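You operate a simulated robot arm through the tools that you are given. There is no shell and no other tool.

Carry out the task below with a simulated robot arm. There is one attempt and no reset: what you move stays moved.

## Task
Lay both rods from the case in the cradle, teal clip over them.
Fine: the clip stands on the clip seat; shut the case lid.

It is judged by the outcome, as a careful person would: the job done as asked, and still so three seconds after it is handed in. It fails if anything else is knocked over, pushed out of place, dropped, spilled or broken. A push-on lid holds only when it is set on centred and level and pressed home; a screw cap is set on level and turned clockwise until tight.

## Robot
A 7-joint arm with a fingered hand, fixed in place. Base frame: the origin is on the floor under the middle of its stand, x ahead of it, y to its left, z up; the work surface is at about z = 0.85. Units: m, rad, N and s.
It reaches about 1.023 m from its shoulder. Its first joint turns from -2.897 to 2.897 rad. Payload 4 kg.
The TCP is the grasp point between the finger pads, 0.03 m short of the fingertips. In the tool frame z runs along the fingers and y along their closing line. The gripper opens to 0.104 m; its body begins 0.035 m behind the TCP. The gripper is a hand of 4 fingers: y runs from the thumb to the fingers, the wrist lies at [-0.015, -0.113, -0.19] in the tool frame, and closing takes about 1.5 s.
Orientation is told as [roll, pitch, yaw] about the base's x, y, z axes, in that order, counted from this pose: with the fingers straight down and the wrist toward the robot, the tool's x, y and z point along [0, 1, 0], [1, 0, 0] and [0, 0, -1] of the base frame.

## Interface
- The arm moves only by the tool jog_arm. Its argument "commands" is one flat list of numbers, 7 for each row, row after row: the gripper command, from -1 (shut) to 1 (fully open), values between in proportion, then the shift along the base's x, y, z in units of 400 mm (1.0 is 400 mm), then the turn, a rotation vector about the base's x, y, z in units of 120 degrees (1.0 is 120 degrees). In form: [fingers, dx, dy, dz, rx, ry, rz, fingers, dx, dy, dz, rx, ry, rz, ...]. A call has 1 to 20 rows; each row is the pose to reach, as a shift and turn from the pose commanded when the call began. A call with a number of a shift or a turn outside -1 to 1 is refused whole. Rows are played at 5 a second. More than 0.05 m and 0.15 rad between two rows, or a gripper value outside its range, and nothing of the call is played. Where a pose cannot be reached the arm comes as near as it can. A force on the tool above 90 N (or 10 N above the force at the start of the call, whichever is more), or a blocked arm, ends the call early, and 0.2 s more pass. Each finger travels about 0.153 m/s and halts on what it meets, pressing with about 34 N; the grip force reading is that of the motor and also rises with nothing between the fingers. The clock runs only during rows and for 0.2 s after the last one: add rows that repeat a pose to give the fingers time. The reply holds the time, the measured pose of the TCP, the force on the tool along the base axes, the opening and the grip force, in the units named above and with some noise, with the torque about the TCP (base axes, N m) and any sound that the robot's microphone picked up.
- Cameras (640 x 400 px; columns grow to the right, rows downward): "scene" is fixed at [0.051, -0.651, 1.6127]; the picture's right is [0.35, -0.94, 0.00], its down [-0.81, -0.30, -0.51] and it looks along [0.47, 0.18, -0.86] (base axes); focal length 254 px, centre (320, 200). "wrist" rides on the gripper at [0.061, -0.092, -0.13] in the tool frame; the picture's right is [-0.81, 0.28, -0.52], its down [-0.53, -0.71, 0.46] and it looks along [-0.24, 0.64, 0.72] (tool axes); focal length 275 px, centre (320, 200). There is no depth. A picture from a camera that has moved, and an enlarged one, comes with that camera's place and axes in the base frame and with its lens.
- capture(camera): a new picture of that camera. No time passes.
- grasp_type(shape): the hand has 4 fingers and takes this shape, open, in about a second: jaw (thumb against the fingers, like two jaws); tri (thumb and two fingers); tip (a fingertip pinch); poke (one finger out to press); point (the index stretched); flat (the hand flat); cup (the hand cupped); fist (a fist). The gripper value then closes the fingers along that shape, each until it touches; the sizes above hold for jaw. It gives what a move gives, with no picture.
- inspect(camera, box): a new picture of the part [left, top, right, bottom] of that camera's present view, enlarged. No time passes.
- finish_job(): hands the job in; it is judged then, once.

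Places have to be worked out from the pictures, the camera data and where the tool is seen. Open the gripper and draw the arm clear of the work before you hand the job in, unless the task says otherwise.

The tools are called after ">>>" by a JSON object that holds its "op" and its "data". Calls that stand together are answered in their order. jog_arm: Moves the arm, as the interface text tells. Its arguments: {"type":"object","properties":{"commands":{"type":"array","items":{"type":"number"}}},"required":["commands"]} The other tools are called the same way: grasp_type (shape) gives the hand a shape; capture (camera) takes a picture; inspect (camera, box) takes an enlarged picture of a part of a camera's view; finish_job () hands the job in.

At the start:

```text
t: 0.0
tcp_pos: [0.2957, -0.4617, 1.3041]
orientation: [-0.001, 0.0, 0.0]
wrist_force: [0.0, 0.6, 0.0]
ft_torque: [0.0, -0.02, 0.04]
width: 0.1035
grasp_force: 0.1
shape: jaw
```

scene: 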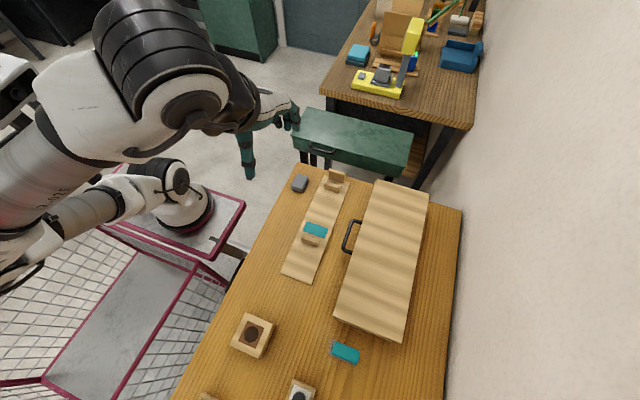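
wrist: 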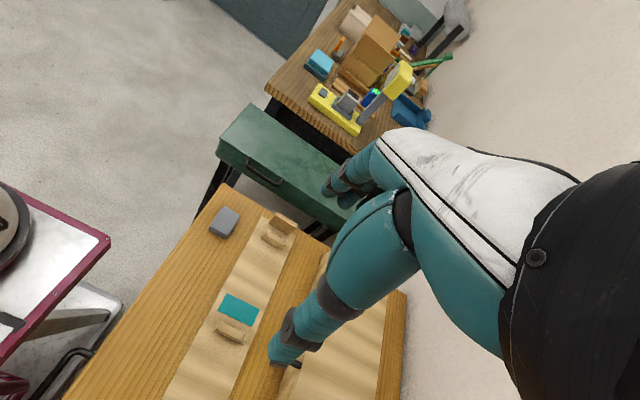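

I see a long wooden case with a handle, a cradle board with V-blocks, a teal pad and other teal items. I'll look closer at the parts before moving.

>>> {"op": "inspect", "data": {"camera": "scene", "box": [260, 160, 440, 280]}}

>>> {"op": "inspect", "data": {"camera": "scene", "box": [180, 280, 420, 400]}}

>>> {"op": "inspect", "data": {"camera": "wrist", "box": [140, 180, 420, 400]}}

>>> {"op": "inspect", "data": {"camera": "scene", "box": [320, 160, 480, 360]}}

```text
3.33 times, centred on (350, 220) of scene
camera zoom: at [0.051, -0.651, 1.6127], right [0.35, -0.94, 0.0], down [-0.81, -0.3, -0.51], along [0.47, 0.18, -0.86], focal length 847 px, centre (220, 133)
```

zoom: 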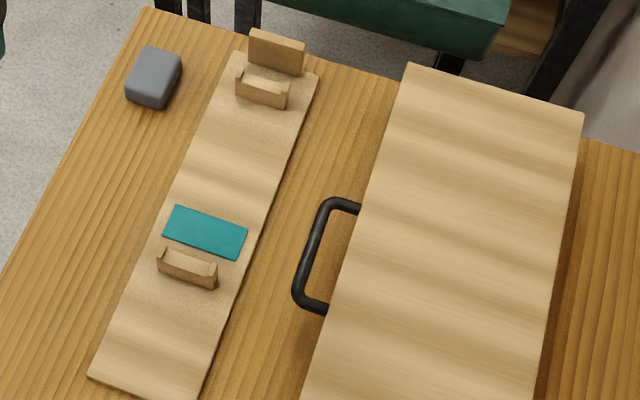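

```text
2.67 times, centred on (300, 340) of scene
camera zoom: at [0.051, -0.651, 1.6127], right [0.35, -0.94, 0.0], down [-0.81, -0.3, -0.51], along [0.47, 0.18, -0.86], focal length 678 px, centre (373, -173)
```

zoom: 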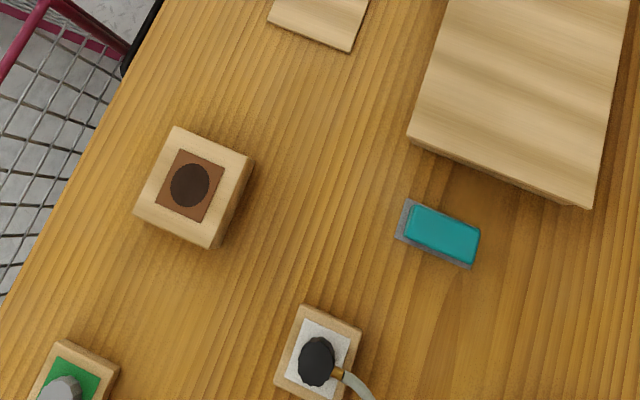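

```text
1.82 times, centred on (280, 290) of wrist
camera zoom: at [0.2043, -0.4, 1.4348], right [0.28, -0.81, 0.52], down [-0.71, -0.53, -0.46], along [0.64, -0.24, -0.72], focal length 500 px, centre (393, 36)
```

zoom: 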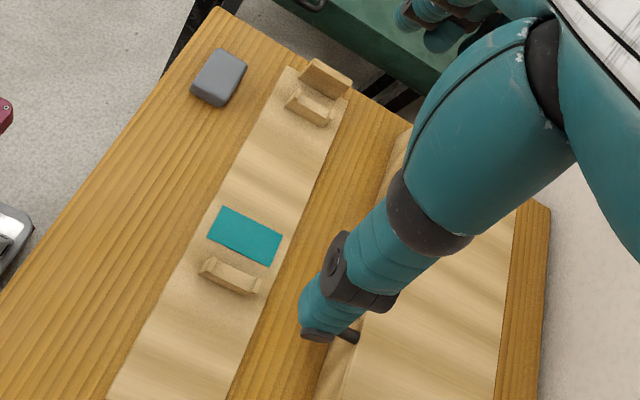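

```text
2.00 times, centred on (400, 260) of scene
camera zoom: at [0.051, -0.651, 1.6127], right [0.35, -0.94, 0.0], down [-0.81, -0.3, -0.51], along [0.47, 0.18, -0.86], focal length 508 px, centre (160, 80)
```

zoom: 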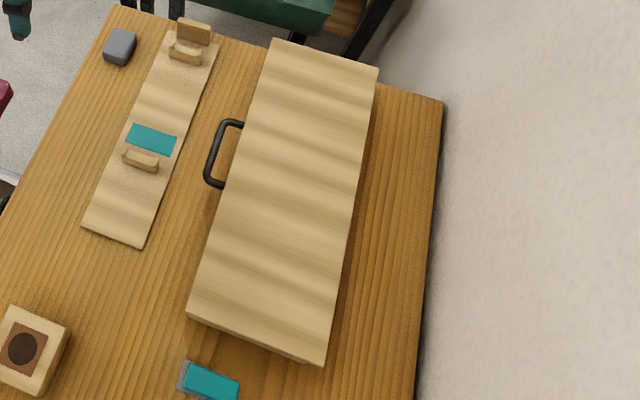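

The cradle board runs along x from about 0.19 to 0.57 at y ≈ -0.52, with the teal seat near (0.353, -0.52). The case spans roughly x 0.13–0.57 and y -0.66 to -0.83, with its handle facing +y. I'll yaw the hand -90° so the wrist is on the robot side and the wrist camera looks at the case.

>>> {"op": "jog_arm", "data": {"commands": [1, 0.0285, 0.003, -0.0167, 0, 0, -0.0625, 1, 0.057, 0.006, -0.0333, 0, 0, -0.125, 1, 0.0856, 0.009, -0.05, 0, 0, -0.1875, 1, 0.114, 0.012, -0.0667, 0, 0, -0.25, 1, 0.1427, 0.015, -0.0833, 0, 0, -0.3125, 1, 0.171, 0.0175, -0.1, 0, 0, -0.375, 1, 0.2, 0.02, -0.1167, 0, 0, -0.4375, 1, 0.228, 0.023, -0.1333, 0, 0, -0.5, 1, 0.257, 0.026, -0.15, 0, 0, -0.5625, 1, 0.285, 0.029, -0.1667, 0, 0, -0.625, 1, 0.314, 0.032, -0.1833, 0, 0, -0.6875, 1, 0.3425, 0.035, -0.2, 0, 0, -0.75]}}

>>> {"op": "capture", "data": {"camera": "wrist"}}

>>> {"op": "capture", "data": {"camera": "scene"}}

```text
t: 2.6
tcp_pos: [0.4316, -0.4487, 1.2241]
orientation: [0.001, 0.0, -1.572]
wrist_force: [0.0, -0.4, -0.7]
ft_torque: [0.04, 0.01, 0.01]
width: 0.1036
grasp_force: 0.0
shape: jaw
```

```text
taken
camera wrist: at [0.494, -0.3556, 1.3543], right [-0.81, -0.27, 0.52], down [-0.53, 0.71, -0.46], along [-0.24, -0.64, -0.72], focal length 275 px, centre (320, 200)
```

wrist: 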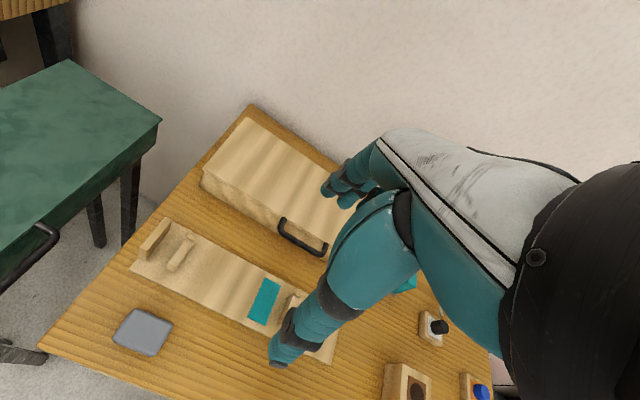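

```text
taken
```

scene: 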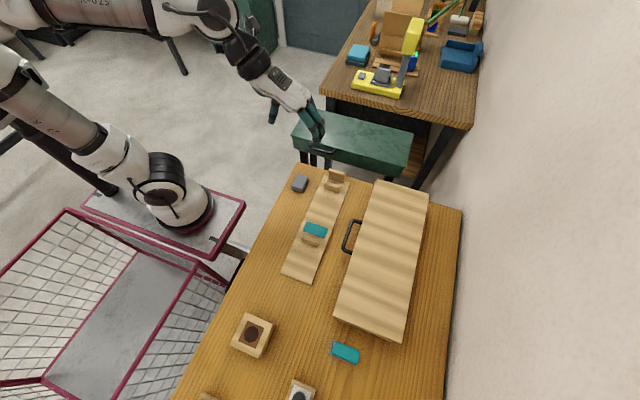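

The view from the left shows the case front with its handle on the front face. I'll zoom in to triangulate heights.

>>> {"op": "inspect", "data": {"camera": "wrist", "box": [180, 90, 360, 270]}}

>>> {"op": "inspect", "data": {"camera": "wrist", "box": [100, 200, 360, 370]}}

>>> {"op": "inspect", "data": {"camera": "scene", "box": [330, 200, 430, 280]}}

```text
2.22 times, centred on (270, 180) of wrist
camera zoom: at [0.494, -0.3556, 1.3543], right [-0.81, -0.27, 0.52], down [-0.53, 0.71, -0.46], along [-0.24, -0.64, -0.72], focal length 612 px, centre (431, 244)
```

zoom: 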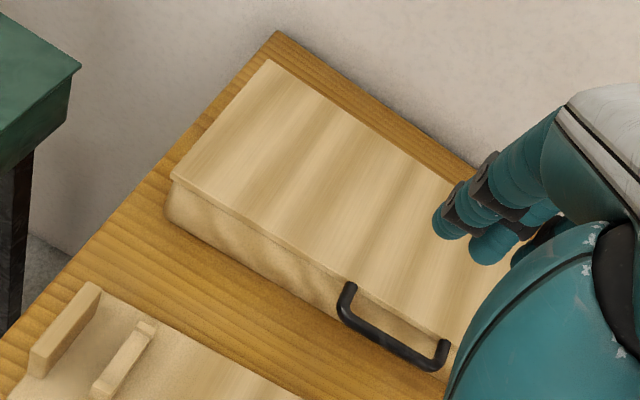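

```text
2.35 times, centred on (230, 285) of wrist
camera zoom: at [0.494, -0.3556, 1.3543], right [-0.81, -0.27, 0.52], down [-0.53, 0.71, -0.46], along [-0.24, -0.64, -0.72], focal length 648 px, centre (532, 0)
```

zoom: 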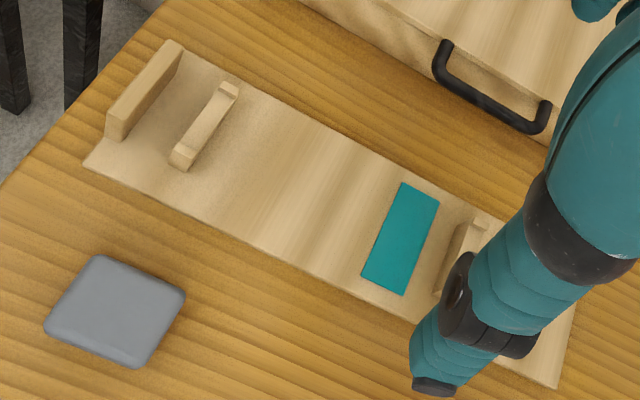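

```text
5.00 times, centred on (380, 240) of scene
camera zoom: at [0.051, -0.651, 1.6127], right [0.35, -0.94, 0.0], down [-0.81, -0.3, -0.51], along [0.47, 0.18, -0.86], focal length 1271 px, centre (20, 0)
```

zoom: 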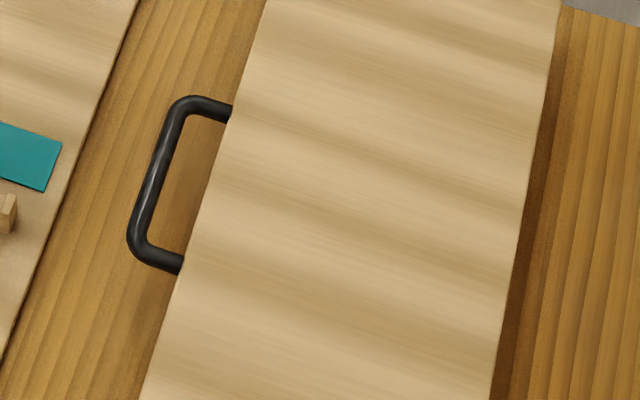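

Triangulation puts the lid top at z ≈ 0.914 and the handle bar at y ≈ -0.624, x 0.30–0.40, z ≈ 0.91. I need to know how wide the fingers are compared with the handle, so I'll zoom in on the hand from the scene camera.

>>> {"op": "inspect", "data": {"camera": "scene", "box": [220, 40, 380, 190]}}

>>> {"op": "inspect", "data": {"camera": "wrist", "box": [240, 120, 500, 380]}}

```text
2.67 times, centred on (300, 115) of scene
camera zoom: at [0.051, -0.651, 1.6127], right [0.35, -0.94, 0.0], down [-0.81, -0.3, -0.51], along [0.47, 0.18, -0.86], focal length 678 px, centre (373, 427)
```

zoom: 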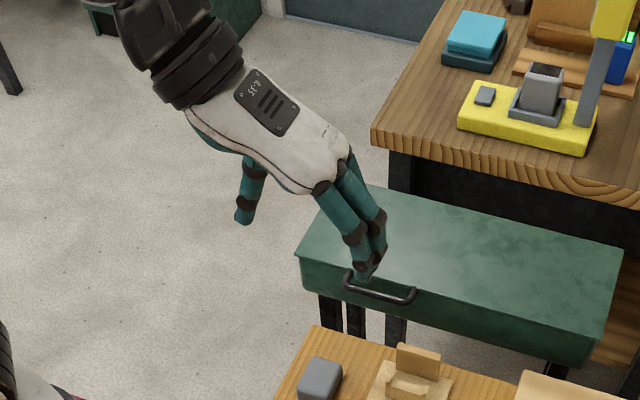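

```text
1.54 times, centred on (370, 250) of wrist
camera zoom: at [0.494, -0.3556, 1.3543], right [-0.81, -0.27, 0.52], down [-0.53, 0.71, -0.46], along [-0.24, -0.64, -0.72], focal length 424 px, centre (243, 123)
```

zoom: 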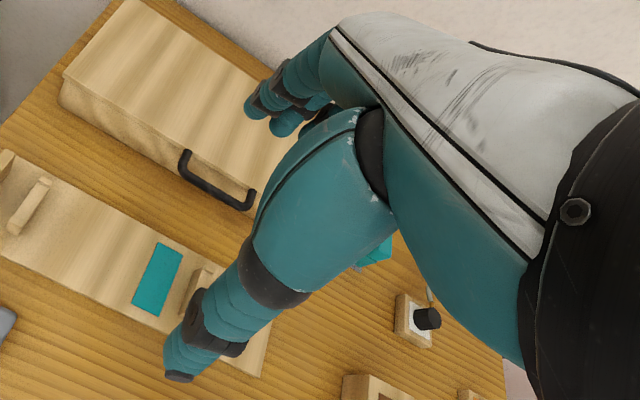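

Each finger is about 22 mm wide. I'll try the "tri" shape in the air to see how the other fingers are placed.

>>> {"op": "grasp_type", "data": {"shape": "tri"}}

>>> {"op": "inspect", "data": {"camera": "scene", "box": [240, 60, 360, 180]}}

>>> {"op": "capture", "data": {"camera": "wrist"}}

```text
t: 3.5
tcp_pos: [0.4318, -0.448, 1.2234]
orientation: [-0.001, -0.001, -1.57]
wrist_force: [0.1, -0.5, -1.3]
ft_torque: [0.01, -0.01, 0.01]
width: 0.1041
grasp_force: 0.1
shape: tri
```

```text
3.33 times, centred on (300, 120) of scene
camera zoom: at [0.051, -0.651, 1.6127], right [0.35, -0.94, 0.0], down [-0.81, -0.3, -0.51], along [0.47, 0.18, -0.86], focal length 847 px, centre (387, 467)
```

zoom: 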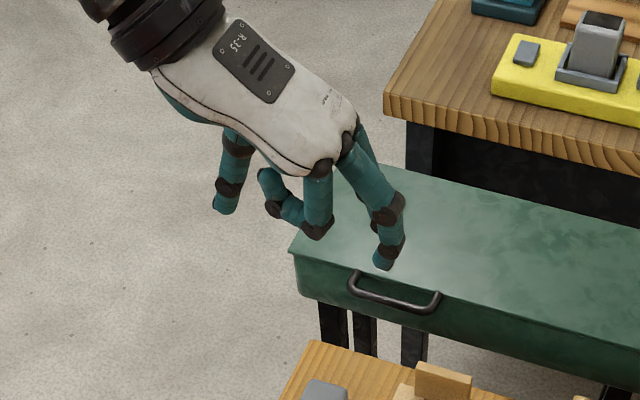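

```text
taken
camera wrist: at [0.4941, -0.3553, 1.3543], right [-0.81, -0.28, 0.52], down [-0.53, 0.71, -0.46], along [-0.24, -0.65, -0.72], focal length 275 px, centre (320, 200)
```

wrist: 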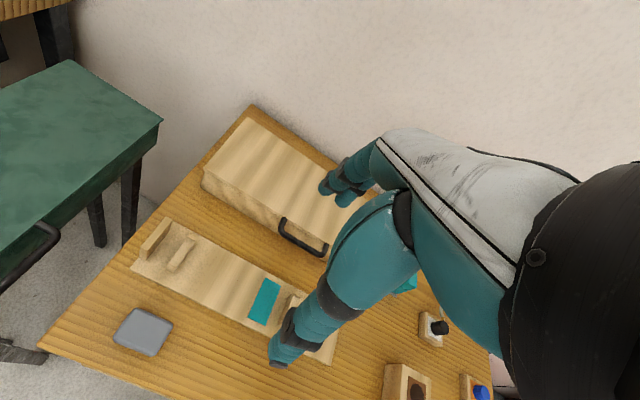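

In "tri" one finger folds away and two stay out. I'll close it in the air to see where the pads meet relative to the TCP.

>>> {"op": "jog_arm", "data": {"commands": [-1, 0, 0, 0, 0, 0, 0, -1, 0, 0, 0, 0, 0, 0, -1, 0, 0, 0, 0, 0, 0, -1, 0, 0, 0, 0, 0, 0, -1, 0, 0, 0, 0, 0, 0, -1, 0, 0, 0, 0, 0, 0, -1, 0, 0, 0, 0, 0, 0, -1, 0, 0, 0, 0, 0, 0]}}

>>> {"op": "inspect", "data": {"camera": "scene", "box": [240, 60, 360, 180]}}

>>> {"op": "capture", "data": {"camera": "wrist"}}

```text
t: 5.3
tcp_pos: [0.4332, -0.448, 1.2222]
orientation: [0.0, -0.001, -1.573]
wrist_force: [0.8, 0.9, -0.4]
ft_torque: [-0.01, 0.01, 0.03]
width: 0.0003
grasp_force: 34.1
shape: tri
```

```text
3.33 times, centred on (300, 120) of scene
camera zoom: at [0.051, -0.651, 1.6127], right [0.35, -0.94, 0.0], down [-0.81, -0.3, -0.51], along [0.47, 0.18, -0.86], focal length 847 px, centre (387, 467)
```

zoom: 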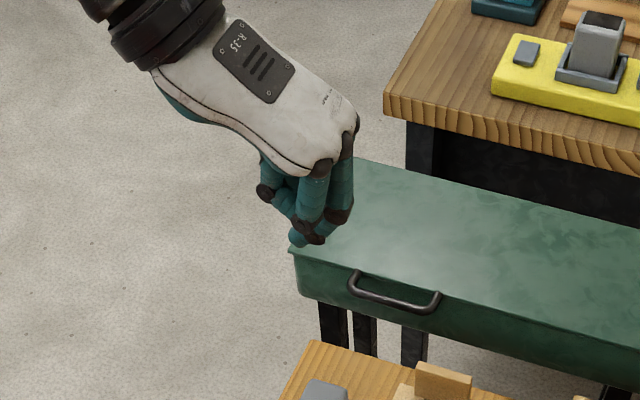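

```text
taken
camera wrist: at [0.4943, -0.3553, 1.3543], right [-0.81, -0.28, 0.52], down [-0.53, 0.71, -0.46], along [-0.24, -0.64, -0.72], focal length 275 px, centre (320, 200)
```

wrist: 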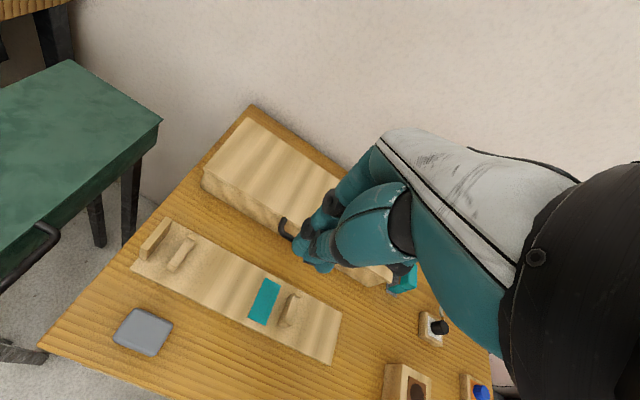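

The fingertips meet on the TCP axis, about 30 mm beyond it. I'll go back to jaw and move to about (0.35, -0.60, 1.03) above the handle to measure it closer.

>>> {"op": "grasp_type", "data": {"shape": "jaw"}}

>>> {"op": "jog_arm", "data": {"commands": [1, -0.0256, -0.0475, -0.0605, 0, 0, 0, 1, -0.0511, -0.095, -0.121, 0, 0, 0, 1, -0.0767, -0.1425, -0.1815, 0, 0, 0, 1, -0.1022, -0.19, -0.242, 0, 0, 0, 1, -0.1278, -0.2375, -0.3025, 0, 0, 0, 1, -0.1534, -0.285, -0.363, 0, 0, 0, 1, -0.179, -0.3325, -0.4235, 0, 0, 0, 1, -0.2045, -0.38, -0.484, 0, 0, 0, 1, -0.2045, -0.38, -0.484, 0, 0, 0]}}

>>> {"op": "capture", "data": {"camera": "wrist"}}

>>> {"op": "inspect", "data": {"camera": "scene", "box": [280, 140, 440, 300]}}

```text
t: 6.2
tcp_pos: [0.4325, -0.4489, 1.2228]
orientation: [-0.001, 0.0, -1.571]
wrist_force: [0.5, 0.2, 0.5]
ft_torque: [-0.01, 0.04, 0.0]
width: 0.1035
grasp_force: 0.1
shape: jaw
```

```text
t: 8.2
tcp_pos: [0.3496, -0.6, 1.0284]
orientation: [0.001, -0.001, -1.57]
wrist_force: [0.7, -0.2, -0.3]
ft_torque: [0.04, 0.01, -0.01]
width: 0.1037
grasp_force: 0.0
shape: jaw
```

```text
taken
camera wrist: at [0.4124, -0.5071, 1.1595], right [-0.81, -0.27, 0.52], down [-0.53, 0.71, -0.46], along [-0.24, -0.65, -0.72], focal length 275 px, centre (320, 200)
```

wrist: 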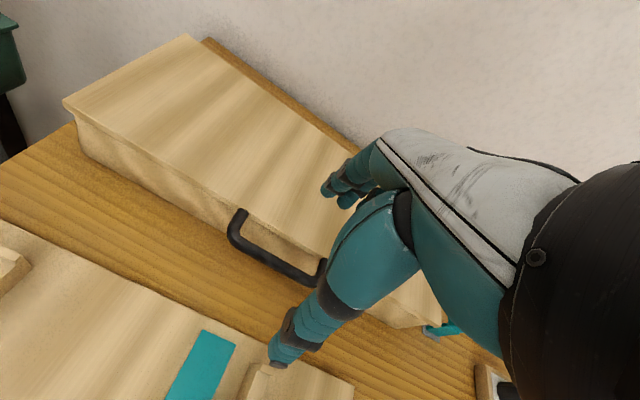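

```text
2.50 times, centred on (360, 220) of scene
camera zoom: at [0.051, -0.651, 1.6127], right [0.35, -0.94, 0.0], down [-0.81, -0.3, -0.51], along [0.47, 0.18, -0.86], focal length 636 px, centre (220, 150)
```

zoom: 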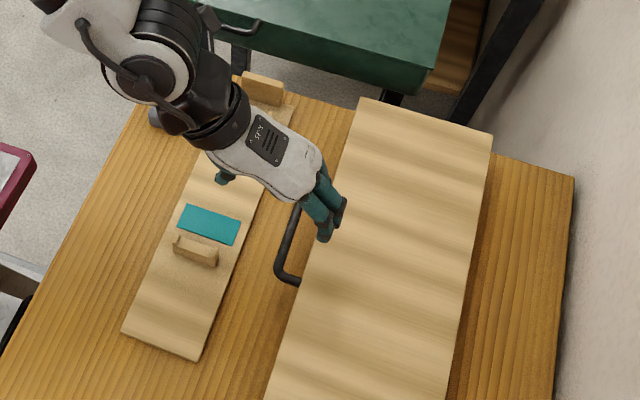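

>>> {"op": "inspect", "data": {"camera": "wrist", "box": [200, 170, 360, 310]}}

>>> {"op": "inspect", "data": {"camera": "wrist", "box": [40, 60, 240, 220]}}

```text
2.86 times, centred on (280, 240) of wrist
camera zoom: at [0.4124, -0.5071, 1.1595], right [-0.81, -0.27, 0.52], down [-0.53, 0.71, -0.46], along [-0.24, -0.65, -0.72], focal length 786 px, centre (434, 86)
```

zoom: 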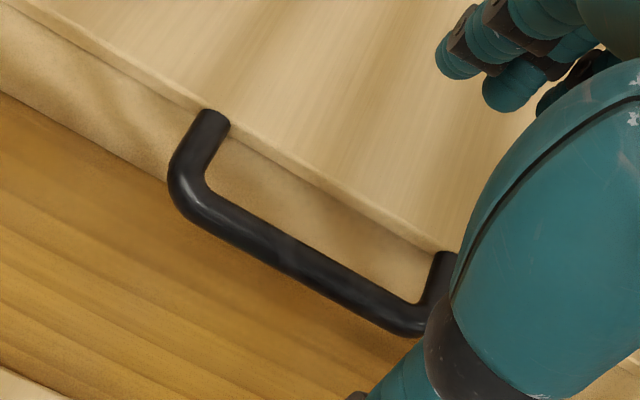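

```text
2.50 times, centred on (140, 140) of wrist
camera zoom: at [0.4124, -0.5071, 1.1595], right [-0.81, -0.27, 0.52], down [-0.53, 0.71, -0.46], along [-0.24, -0.65, -0.72], focal length 688 px, centre (770, 350)
```

zoom: 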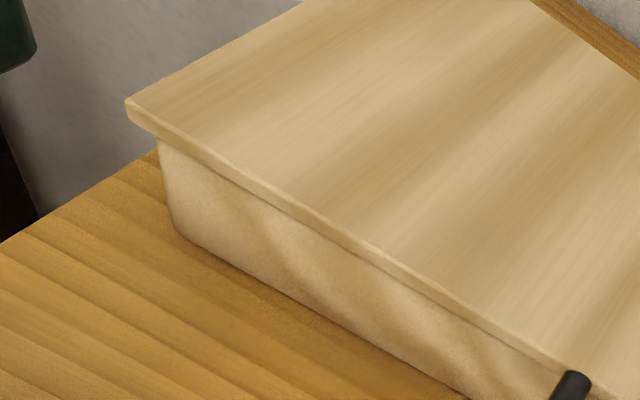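

The handle bar is about 12 mm thick, centred near (0.35, -0.627, 0.916), with roughly 24 mm of gap to the lid edge. The "tri" shape fits two fingers in that gap, so I'll pre-close it to about 50 mm and descend to just above lid height for a check.

>>> {"op": "grasp_type", "data": {"shape": "tri"}}

>>> {"op": "jog_arm", "data": {"commands": [0.5, 0, 0, 0, 0, 0, 0, 0.0, 0, 0, 0, 0, 0, 0, -0.04, 0, -0.01, -0.04, 0, 0, 0, -0.04, 0, -0.026, -0.1, 0, 0, 0, -0.04, 0, -0.026, -0.1585, 0, 0, 0, -0.04, 0, -0.026, -0.1585, 0, 0, 0]}}

>>> {"op": "capture", "data": {"camera": "wrist"}}

>>> {"op": "inspect", "data": {"camera": "scene", "box": [310, 180, 410, 270]}}

```text
t: 9.1
tcp_pos: [0.3505, -0.5996, 1.0287]
orientation: [0.001, 0.0, -1.569]
wrist_force: [0.5, -0.1, 0.1]
ft_torque: [0.0, 0.01, 0.0]
width: 0.1039
grasp_force: 0.0
shape: tri
```

```text
t: 10.5
tcp_pos: [0.3504, -0.6084, 0.9643]
orientation: [0.0, 0.001, -1.57]
wrist_force: [0.1, 0.0, 0.0]
ft_torque: [-0.01, 0.01, 0.0]
width: 0.0505
grasp_force: 0.0
shape: tri
```

```text
taken
camera wrist: at [0.4128, -0.5163, 1.0962], right [-0.81, -0.28, 0.52], down [-0.53, 0.71, -0.46], along [-0.24, -0.64, -0.72], focal length 275 px, centre (320, 200)
```

wrist: 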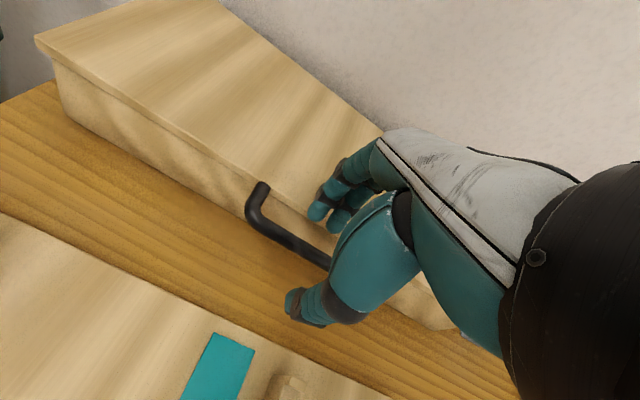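

```text
4.44 times, centred on (360, 225) of scene
camera zoom: at [0.051, -0.651, 1.6127], right [0.35, -0.94, 0.0], down [-0.81, -0.3, -0.51], along [0.47, 0.18, -0.86], focal length 1130 px, centre (142, 89)
```

zoom: 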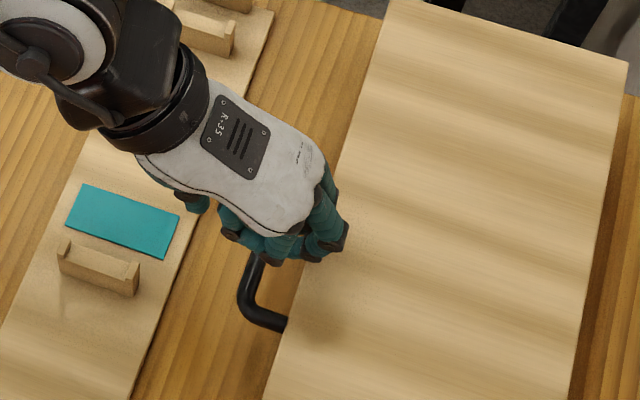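

>>> {"op": "inspect", "data": {"camera": "wrist", "box": [220, 130, 420, 340]}}

```text
1.90 times, centred on (320, 235) of wrist
camera zoom: at [0.4128, -0.5163, 1.0962], right [-0.81, -0.28, 0.52], down [-0.53, 0.71, -0.46], along [-0.24, -0.64, -0.72], focal length 524 px, centre (320, 133)
```

zoom: 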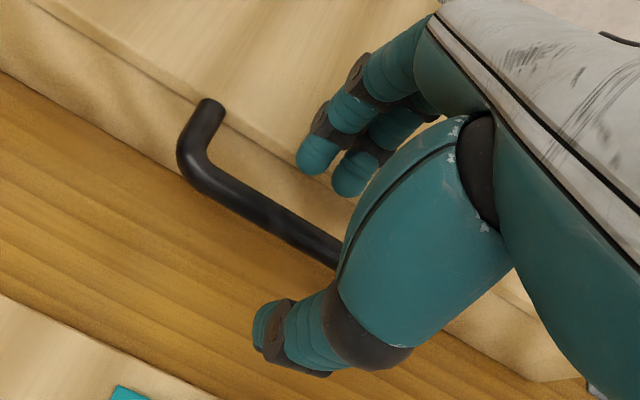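

Fingertips sit near y ≈ -0.644 while the gap centre looks nearer -0.640. I'll shift 4 mm toward +y and lower the two fingers behind the bar in small steps.

>>> {"op": "jog_arm", "data": {"commands": [-0.04, 0, 0.01, 0, 0, 0, 0, -0.04, 0, 0.01, -0.03, 0, 0, 0, -0.04, 0, 0.01, -0.06, 0, 0, 0, -0.04, 0, 0.01, -0.09, 0, 0, 0, -0.04, 0, 0.01, -0.09, 0, 0, 0]}}

>>> {"op": "inspect", "data": {"camera": "wrist", "box": [220, 130, 420, 340]}}

>>> {"op": "inspect", "data": {"camera": "scene", "box": [310, 180, 410, 270]}}

```text
t: 11.7
tcp_pos: [0.3496, -0.6087, 0.9362]
orientation: [0.005, -0.016, -1.571]
wrist_force: [-0.4, 7.1, 75.4]
ft_torque: [-3.3, 0.63, -0.07]
width: 0.0517
grasp_force: 0.1
shape: tri
```

```text
1.90 times, centred on (320, 235) of wrist
camera zoom: at [0.4116, -0.5139, 1.0661], right [-0.81, -0.27, 0.52], down [-0.53, 0.71, -0.47], along [-0.24, -0.66, -0.71], focal length 524 px, centre (320, 133)
```

zoom: 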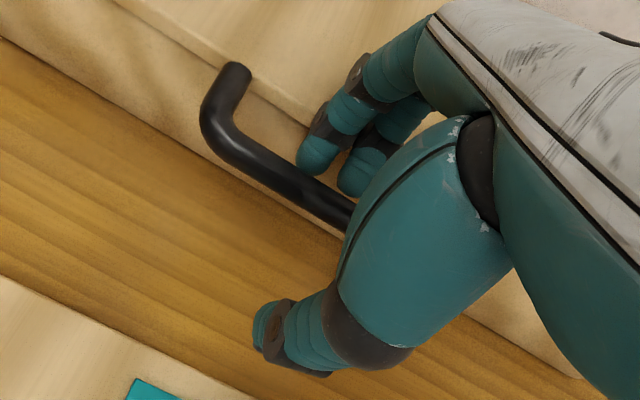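

```text
4.44 times, centred on (360, 225) of scene
camera zoom: at [0.051, -0.651, 1.6127], right [0.35, -0.94, 0.0], down [-0.81, -0.3, -0.51], along [0.47, 0.18, -0.86], focal length 1130 px, centre (142, 89)
```

zoom: 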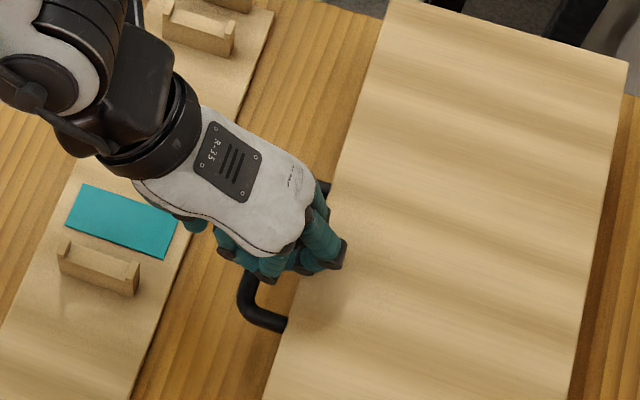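

The descent touched the lid (about 75 N upward, contact near y = -0.653), because the curled fingers lean back over the lid edge. I'll back up, open wider so the fingers hang straighter, and shift toward +y.

>>> {"op": "jog_arm", "data": {"commands": [-0.04, 0, 0, 0.03, 0, 0, 0, -0.04, 0, 0, 0.08, 0, 0, 0, -0.04, 0, 0, 0.12, 0, 0, 0, 0.4, 0, 0.02, 0.12, 0, 0, 0, 0.73, 0, 0.04, 0.12, 0, 0, 0, 0.73, 0, 0.04, 0.12, 0, 0, 0, 0.73, 0, 0.04, 0.12, 0, 0, 0]}}

>>> {"op": "inspect", "data": {"camera": "wrist", "box": [220, 130, 420, 340]}}

>>> {"op": "inspect", "data": {"camera": "scene", "box": [310, 180, 410, 270]}}

```text
t: 13.3
tcp_pos: [0.3511, -0.591, 0.9779]
orientation: [0.0, 0.0, -1.572]
wrist_force: [-0.1, 0.6, 0.2]
ft_torque: [0.01, -0.03, 0.01]
width: 0.0899
grasp_force: 0.0
shape: tri
```

```text
1.90 times, centred on (320, 235) of wrist
camera zoom: at [0.4127, -0.4973, 1.1094], right [-0.81, -0.28, 0.52], down [-0.53, 0.71, -0.46], along [-0.24, -0.64, -0.72], focal length 524 px, centre (320, 133)
```

zoom: 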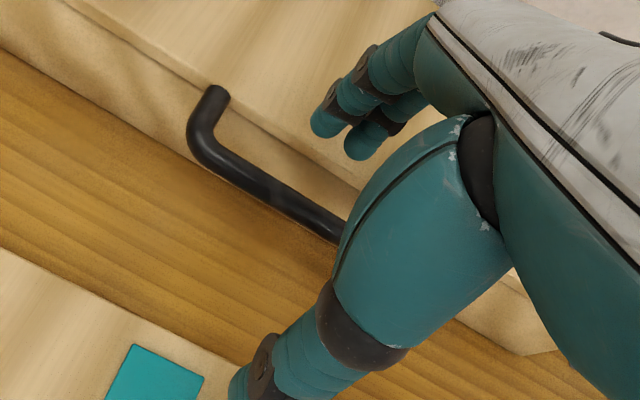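

```text
4.44 times, centred on (360, 225) of scene
camera zoom: at [0.051, -0.651, 1.6127], right [0.35, -0.94, 0.0], down [-0.81, -0.3, -0.51], along [0.47, 0.18, -0.86], focal length 1130 px, centre (142, 89)
```

zoom: 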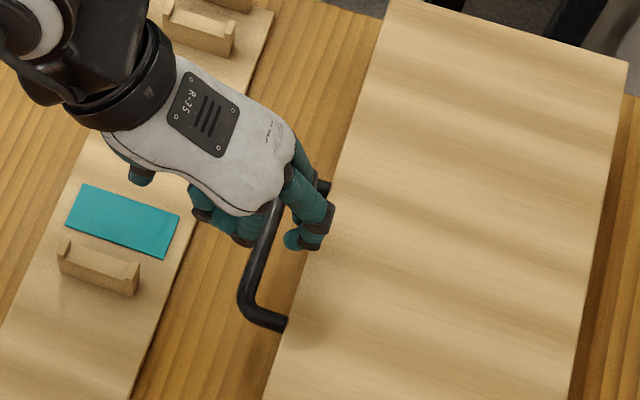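

The distal finger joints lean over the lid edge. Tilting the hand about 30° makes the fingertips hang vertically into the gap and puts the thumb under the front of the bar, so I'll tilt first while still above.

>>> {"op": "jog_arm", "data": {"commands": [0.6, 0, 0, 0.0, -0.0625, 0, 0, 0.5, 0, 0, 0.0, -0.125, 0, 0, 0.35, 0, 0, 0.0, -0.1875, 0, 0, 0.35, 0, 0, 0.0, -0.25, 0, 0, 0.35, 0, 0, 0.0, -0.25, 0, 0]}}

>>> {"op": "capture", "data": {"camera": "wrist"}}

>>> {"op": "inspect", "data": {"camera": "scene", "box": [310, 180, 410, 270]}}

```text
t: 14.5
tcp_pos: [0.351, -0.5911, 0.9802]
orientation: [-0.002, -0.524, -1.572]
wrist_force: [-0.5, 0.8, 0.7]
ft_torque: [0.01, 0.0, -0.01]
width: 0.0705
grasp_force: 0.0
shape: tri
```

```text
taken
camera wrist: at [0.4131, -0.4465, 1.0461], right [-0.81, 0.02, 0.59], down [-0.53, 0.39, -0.75], along [-0.24, -0.92, -0.3], focal length 275 px, centre (320, 200)
```

wrist: 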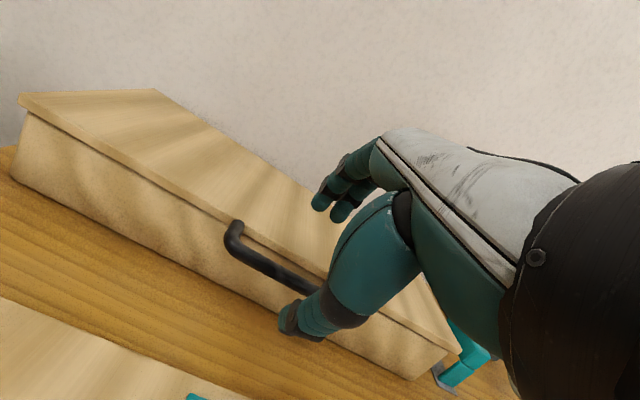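

```text
4.44 times, centred on (360, 225) of scene
camera zoom: at [0.051, -0.651, 1.6127], right [0.35, -0.94, 0.0], down [-0.81, -0.3, -0.51], along [0.47, 0.18, -0.86], focal length 1130 px, centre (142, 89)
```

zoom: 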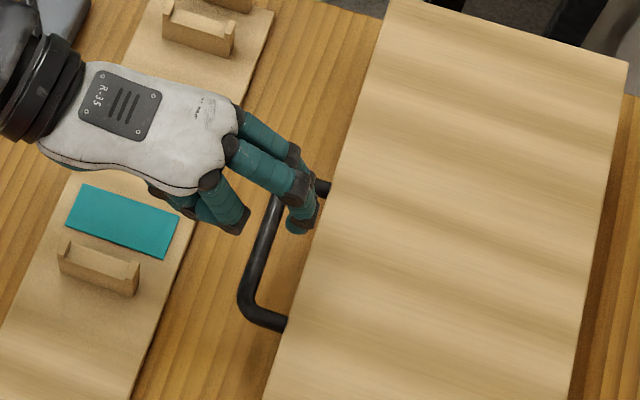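

The tilted view puts the bar at z ≈ 0.921 and the fingertips at (y -0.639, z 0.982), lined up over the gap. I'll close to about 50 mm, adjust y and descend part way, then check again.

>>> {"op": "jog_arm", "data": {"commands": [0.15, 0, -0.01, 0, 0, 0, 0, -0.04, 0, -0.021, 0, 0, 0, 0, -0.04, 0, -0.021, -0.03, 0, 0, 0, -0.04, 0, -0.021, -0.06, 0, 0, 0, -0.04, 0, -0.021, -0.09, 0, 0, 0, -0.04, 0, -0.021, -0.11, 0, 0, 0, -0.04, 0, -0.021, -0.11, 0, 0, 0]}}

>>> {"op": "inspect", "data": {"camera": "wrist", "box": [210, 130, 410, 340]}}

>>> {"op": "inspect", "data": {"camera": "scene", "box": [310, 180, 410, 270]}}

```text
t: 16.1
tcp_pos: [0.3509, -0.5998, 0.9335]
orientation: [0.0, -0.523, -1.57]
wrist_force: [-0.4, -0.5, 0.5]
ft_torque: [0.02, -0.02, 0.0]
width: 0.0503
grasp_force: 0.0
shape: tri
```

```text
1.90 times, centred on (310, 235) of wrist
camera zoom: at [0.413, -0.4536, 1.0023], right [-0.81, 0.02, 0.59], down [-0.53, 0.39, -0.75], along [-0.24, -0.92, -0.3], focal length 524 px, centre (339, 133)
```

zoom: 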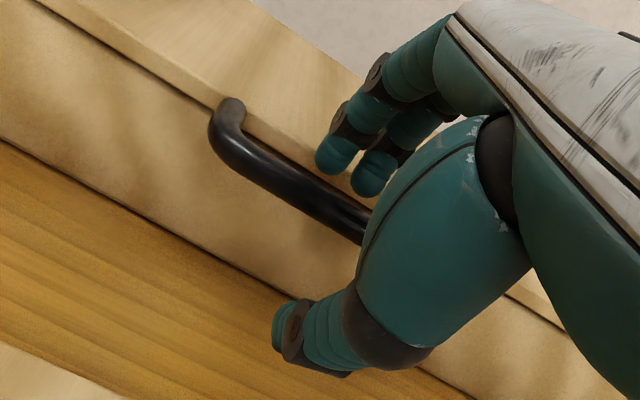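

```text
4.44 times, centred on (360, 225) of scene
camera zoom: at [0.051, -0.651, 1.6127], right [0.35, -0.94, 0.0], down [-0.81, -0.3, -0.51], along [0.47, 0.18, -0.86], focal length 1130 px, centre (142, 89)
```

zoom: 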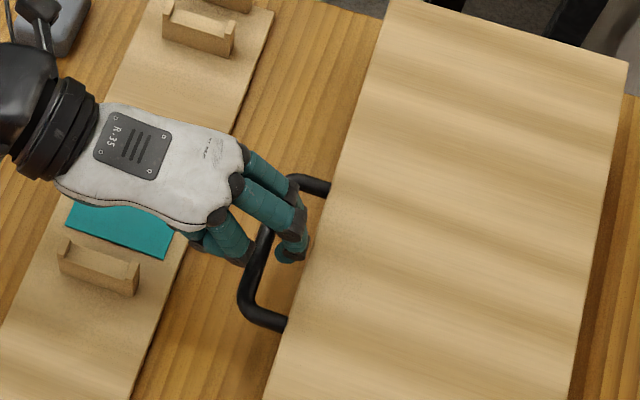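

Fingertips sit cleanly between the bar and the lid edge with no contact force. I'll go down the last 21 mm.

>>> {"op": "jog_arm", "data": {"commands": [-0.04, 0, 0, -0.018, 0, 0, 0, -0.04, 0, 0, -0.036, 0, 0, 0, -0.04, 0, 0, -0.053, 0, 0, 0, -0.04, 0, 0, -0.053, 0, 0, 0]}}

>>> {"op": "inspect", "data": {"camera": "wrist", "box": [210, 130, 410, 340]}}

>>> {"op": "inspect", "data": {"camera": "scene", "box": [310, 180, 410, 270]}}

```text
t: 17.1
tcp_pos: [0.3502, -0.5988, 0.913]
orientation: [0.0, -0.523, -1.57]
wrist_force: [0.0, 0.3, -0.9]
ft_torque: [0.01, -0.01, 0.01]
width: 0.0504
grasp_force: 0.1
shape: tri
```

```text
1.90 times, centred on (310, 235) of wrist
camera zoom: at [0.413, -0.4537, 0.9812], right [-0.81, 0.02, 0.59], down [-0.53, 0.39, -0.75], along [-0.24, -0.92, -0.3], focal length 524 px, centre (339, 133)
```

zoom: 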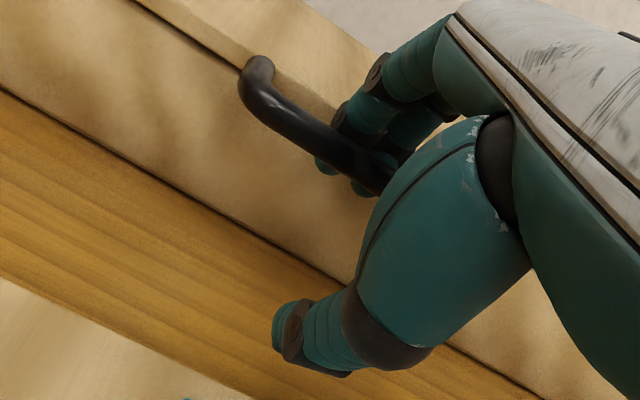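

```text
4.44 times, centred on (360, 225) of scene
camera zoom: at [0.051, -0.651, 1.6127], right [0.35, -0.94, 0.0], down [-0.81, -0.3, -0.51], along [0.47, 0.18, -0.86], focal length 1130 px, centre (142, 89)
```

zoom: 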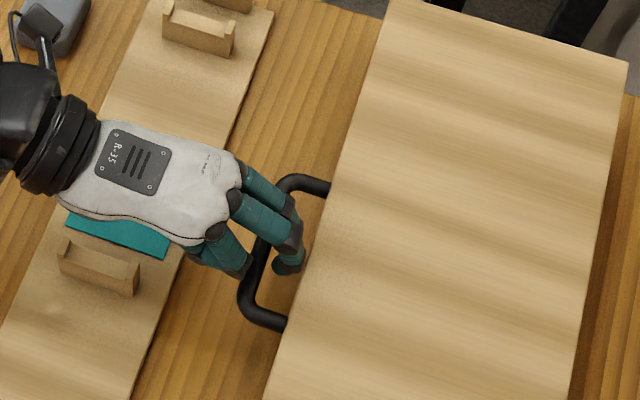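

Fingers are behind the bar without contact. To avoid dragging the case, I'll close while shifting along the closing line so the thumb and fingers meet the bar about together, then grip.

>>> {"op": "jog_arm", "data": {"commands": [-0.231, 0, -0.0108, 0.00625, 0, 0, 0, -0.423, 0, -0.0217, 0.0125, 0, 0, 0, -0.538, 0, -0.0281, 0.01625, 0, 0, 0, -0.615, 0, -0.0325, 0.01875, 0, 0, 0, -0.615, 0, -0.0325, 0.01875, 0, 0, 0]}}

>>> {"op": "inspect", "data": {"camera": "wrist", "box": [210, 130, 410, 340]}}

>>> {"op": "inspect", "data": {"camera": "scene", "box": [310, 180, 410, 270]}}

```text
t: 18.3
tcp_pos: [0.3502, -0.613, 0.9216]
orientation: [0.0, -0.524, -1.569]
wrist_force: [0.3, 1.2, -0.1]
ft_torque: [0.0, 0.01, -0.04]
width: 0.02
grasp_force: 0.0
shape: tri
```

```text
1.90 times, centred on (310, 235) of wrist
camera zoom: at [0.4125, -0.4667, 0.9891], right [-0.81, 0.02, 0.59], down [-0.53, 0.39, -0.75], along [-0.24, -0.92, -0.31], focal length 524 px, centre (339, 133)
```

zoom: 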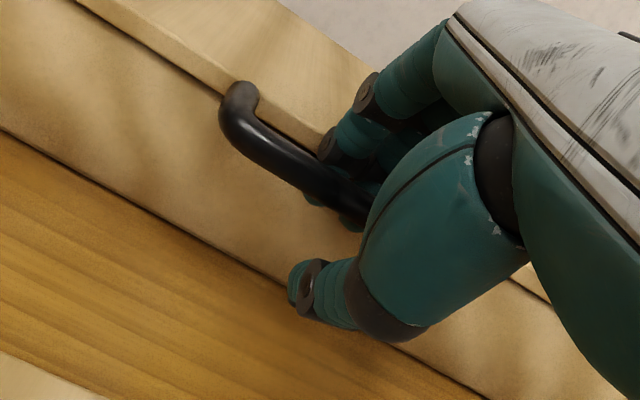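

```text
4.44 times, centred on (360, 225) of scene
camera zoom: at [0.051, -0.651, 1.6127], right [0.35, -0.94, 0.0], down [-0.81, -0.3, -0.51], along [0.47, 0.18, -0.86], focal length 1130 px, centre (142, 89)
```

zoom: 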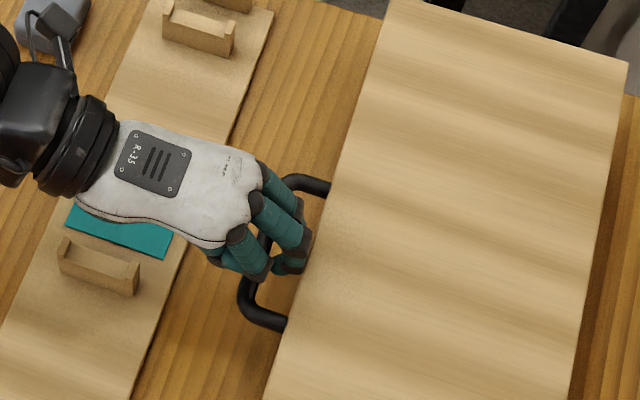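

No forces yet, and the bar is between the finger pads and thumb at 20 mm opening. Now I'll close fully.

>>> {"op": "jog_arm", "data": {"commands": [-0.8, 0, 0, 0, 0, 0, 0, -1, 0, 0, 0, 0, 0, 0, -1, 0, 0, 0, 0, 0, 0, -1, 0, 0, 0, 0, 0, 0]}}

>>> {"op": "inspect", "data": {"camera": "wrist", "box": [210, 130, 410, 340]}}

>>> {"op": "inspect", "data": {"camera": "scene", "box": [310, 180, 410, 270]}}

```text
t: 19.3
tcp_pos: [0.35, -0.6114, 0.9202]
orientation: [-0.001, -0.523, -1.57]
wrist_force: [-1.8, -1.0, -0.7]
ft_torque: [-0.03, -0.03, -0.01]
width: 0.0
grasp_force: 33.8
shape: tri
```

```text
1.90 times, centred on (310, 235) of wrist
camera zoom: at [0.4124, -0.4668, 0.989], right [-0.81, 0.02, 0.59], down [-0.53, 0.39, -0.75], along [-0.24, -0.92, -0.31], focal length 524 px, centre (339, 133)
```

zoom: 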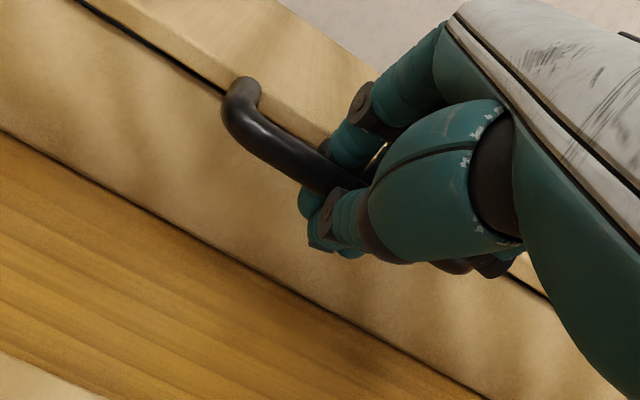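

```text
4.44 times, centred on (360, 225) of scene
camera zoom: at [0.051, -0.651, 1.6127], right [0.35, -0.94, 0.0], down [-0.81, -0.3, -0.51], along [0.47, 0.18, -0.86], focal length 1130 px, centre (142, 89)
```

zoom: 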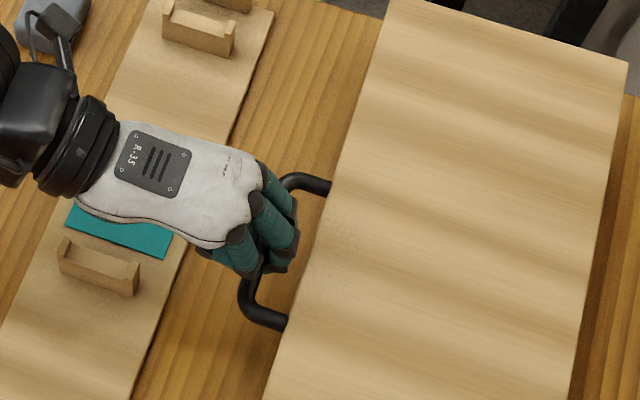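

The fingertips have closed around the bar, so it is caged in the ring of thumb and fingers. I'll start lifting along an arc around the back hinge (y ≈ -0.826, radius ≈ 0.204) to about 20° and check that only the lid moves.

>>> {"op": "jog_arm", "data": {"commands": [-1, 0, -0.0005, 0.022, 0.006, 0, 0, -1, 0, -0.002, 0.0445, 0.0125, 0, 0, -1, 0, -0.0045, 0.067, 0.019, 0, 0, -1, 0, -0.0078, 0.0885, 0.025, 0, 0, -1, 0, -0.0174, 0.132, 0.0375, 0, 0, -1, 0, -0.0308, 0.1744, 0.05, 0, 0, -1, 0, -0.0308, 0.1744, 0.05, 0, 0]}}

>>> {"op": "capture", "data": {"camera": "wrist"}}

>>> {"op": "capture", "data": {"camera": "scene"}}

```text
t: 20.9
tcp_pos: [0.3499, -0.6247, 0.9921]
orientation: [0.0, -0.42, -1.57]
wrist_force: [-3.3, -12.3, -4.2]
ft_torque: [0.11, 0.0, -0.05]
width: 0.0001
grasp_force: 33.9
shape: tri
```

```text
taken
camera wrist: at [0.4124, -0.4866, 1.0745], right [-0.81, -0.04, 0.58], down [-0.53, 0.47, -0.71], along [-0.24, -0.88, -0.4], focal length 275 px, centre (320, 200)
```

wrist: 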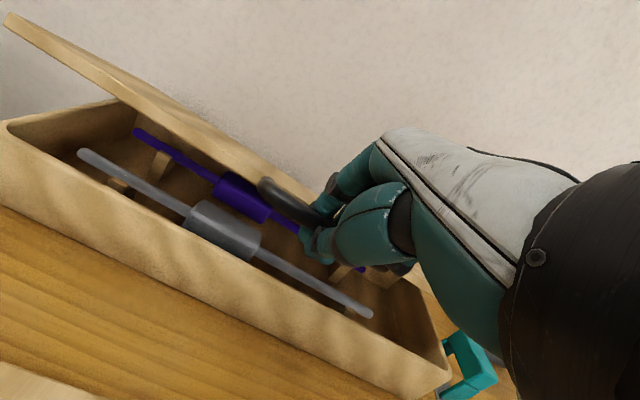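

```text
taken
```

scene: 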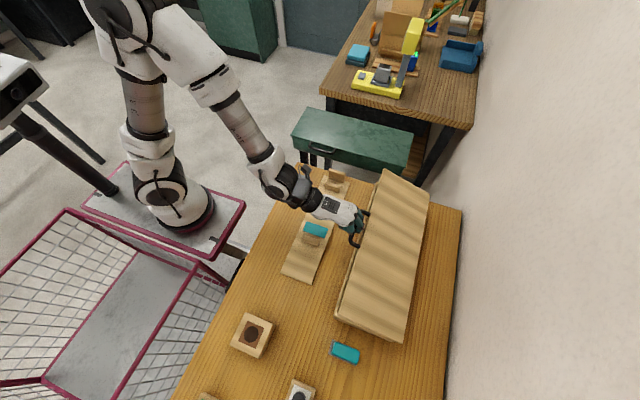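

Only the lid is opening, and inside I can see a grey rod and a purple rod, each with a thick sleeve, lying along x on small rests. The tool feels a mild pull toward -y, so I'll correct the arc slightly and go on to about 60°.

>>> {"op": "jog_arm", "data": {"commands": [-1, 0, -0.029, 0.0375, 0.0125, 0, 0, -1, 0, -0.0578, 0.075, 0.025, 0, 0, -1, 0, -0.086, 0.1094, 0.0375, 0, 0, -1, 0, -0.1143, 0.1438, 0.05, 0, 0, -1, 0, -0.1483, 0.1728, 0.0625, 0, 0, -1, 0, -0.1823, 0.2018, 0.075, 0, 0, -1, 0, -0.2206, 0.2244, 0.0875, 0, 0, -1, 0, -0.259, 0.247, 0.1, 0, 0, -1, 0, -0.259, 0.247, 0.1, 0, 0]}}

>>> {"op": "capture", "data": {"camera": "wrist"}}

>>> {"op": "capture", "data": {"camera": "scene"}}

```text
t: 22.9
tcp_pos: [0.3495, -0.726, 1.092]
orientation: [-0.001, -0.212, -1.569]
wrist_force: [6.6, 12.2, 19.9]
ft_torque: [0.13, 1.05, 0.07]
width: 0.0
grasp_force: 34.4
shape: tri
```

```text
taken
camera wrist: at [0.4125, -0.6088, 1.2012], right [-0.81, -0.16, 0.56], down [-0.53, 0.6, -0.59], along [-0.24, -0.78, -0.57], focal length 275 px, centre (320, 200)
```

wrist: 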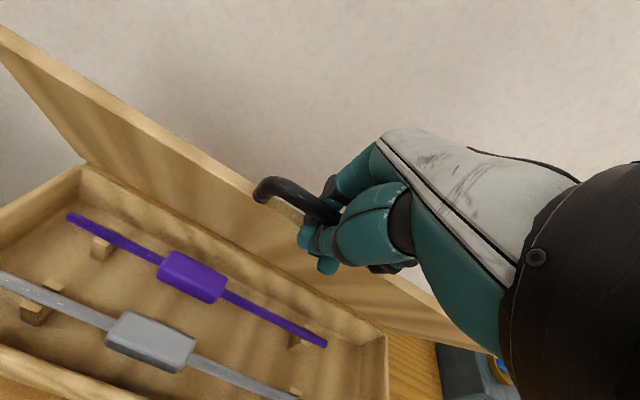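

```text
taken
```

scene: 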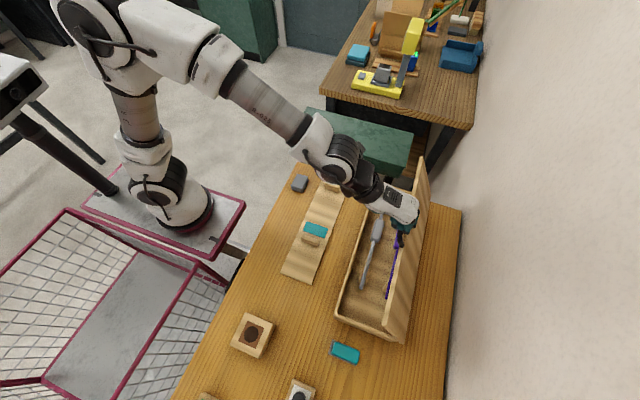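

>>> {"op": "inspect", "data": {"camera": "wrist", "box": [230, 140, 430, 300]}}

>>> {"op": "inspect", "data": {"camera": "scene", "box": [320, 150, 460, 270]}}

```text
2.50 times, centred on (330, 220) of wrist
camera zoom: at [0.4125, -0.6088, 1.2012], right [-0.81, -0.16, 0.56], down [-0.53, 0.6, -0.59], along [-0.24, -0.78, -0.57], focal length 688 px, centre (295, 150)
```

zoom: 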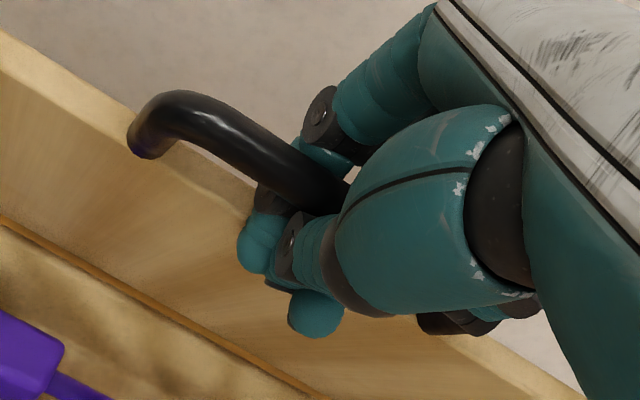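

```text
3.33 times, centred on (390, 210) of scene
camera zoom: at [0.051, -0.651, 1.6127], right [0.35, -0.94, 0.0], down [-0.81, -0.3, -0.51], along [0.47, 0.18, -0.86], focal length 847 px, centre (87, 167)
```

zoom: 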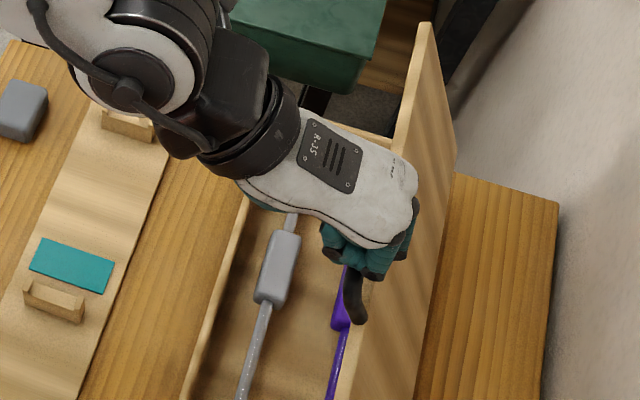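

The force is about 20 N outward along the lid, probably from the fingertips touching the lid edge. I'll ease about 6 mm outward and continue the arc toward vertical.

>>> {"op": "jog_arm", "data": {"commands": [-1, 0, 0.002, 0.014, 0, 0, 0, -1, 0, -0.04, 0.03, 0.0125, 0, 0, -1, 0, -0.0795, 0.0458, 0.025, 0, 0, -1, 0, -0.1265, 0.054, 0.0375, 0, 0, -1, 0, -0.17, 0.0625, 0.05, 0, 0, -1, 0, -0.2158, 0.063, 0.0625, 0, 0, -1, 0, -0.2613, 0.0633, 0.075, 0, 0, -1, 0, -0.2613, 0.0633, 0.075, 0, 0]}}

>>> {"op": "capture", "data": {"camera": "wrist"}}

>>> {"op": "capture", "data": {"camera": "scene"}}

```text
t: 24.7
tcp_pos: [0.3502, -0.83, 1.1165]
orientation: [-0.002, -0.056, -1.571]
wrist_force: [6.8, 15.5, 26.1]
ft_torque: [3.14, 0.03, -0.29]
width: 0.0002
grasp_force: 34.1
shape: tri
```

```text
taken
camera wrist: at [0.4128, -0.7304, 1.2424], right [-0.81, -0.25, 0.53], down [-0.53, 0.69, -0.49], along [-0.24, -0.68, -0.69], focal length 275 px, centre (320, 200)
```

wrist: 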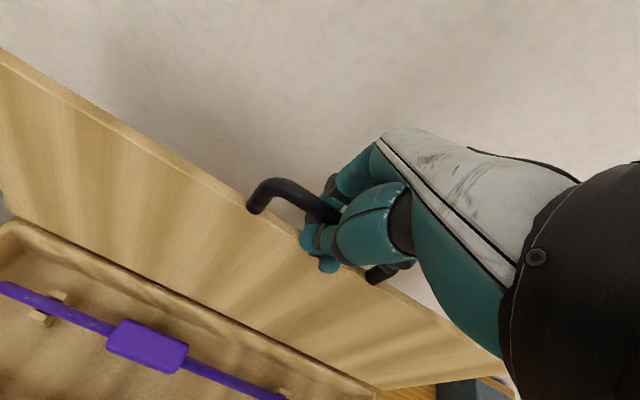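

```text
taken
```

scene: 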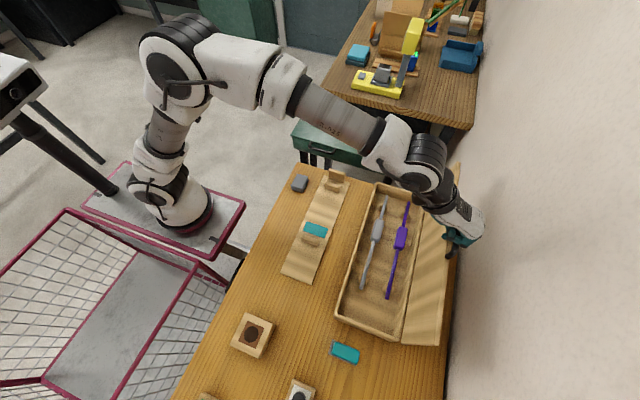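

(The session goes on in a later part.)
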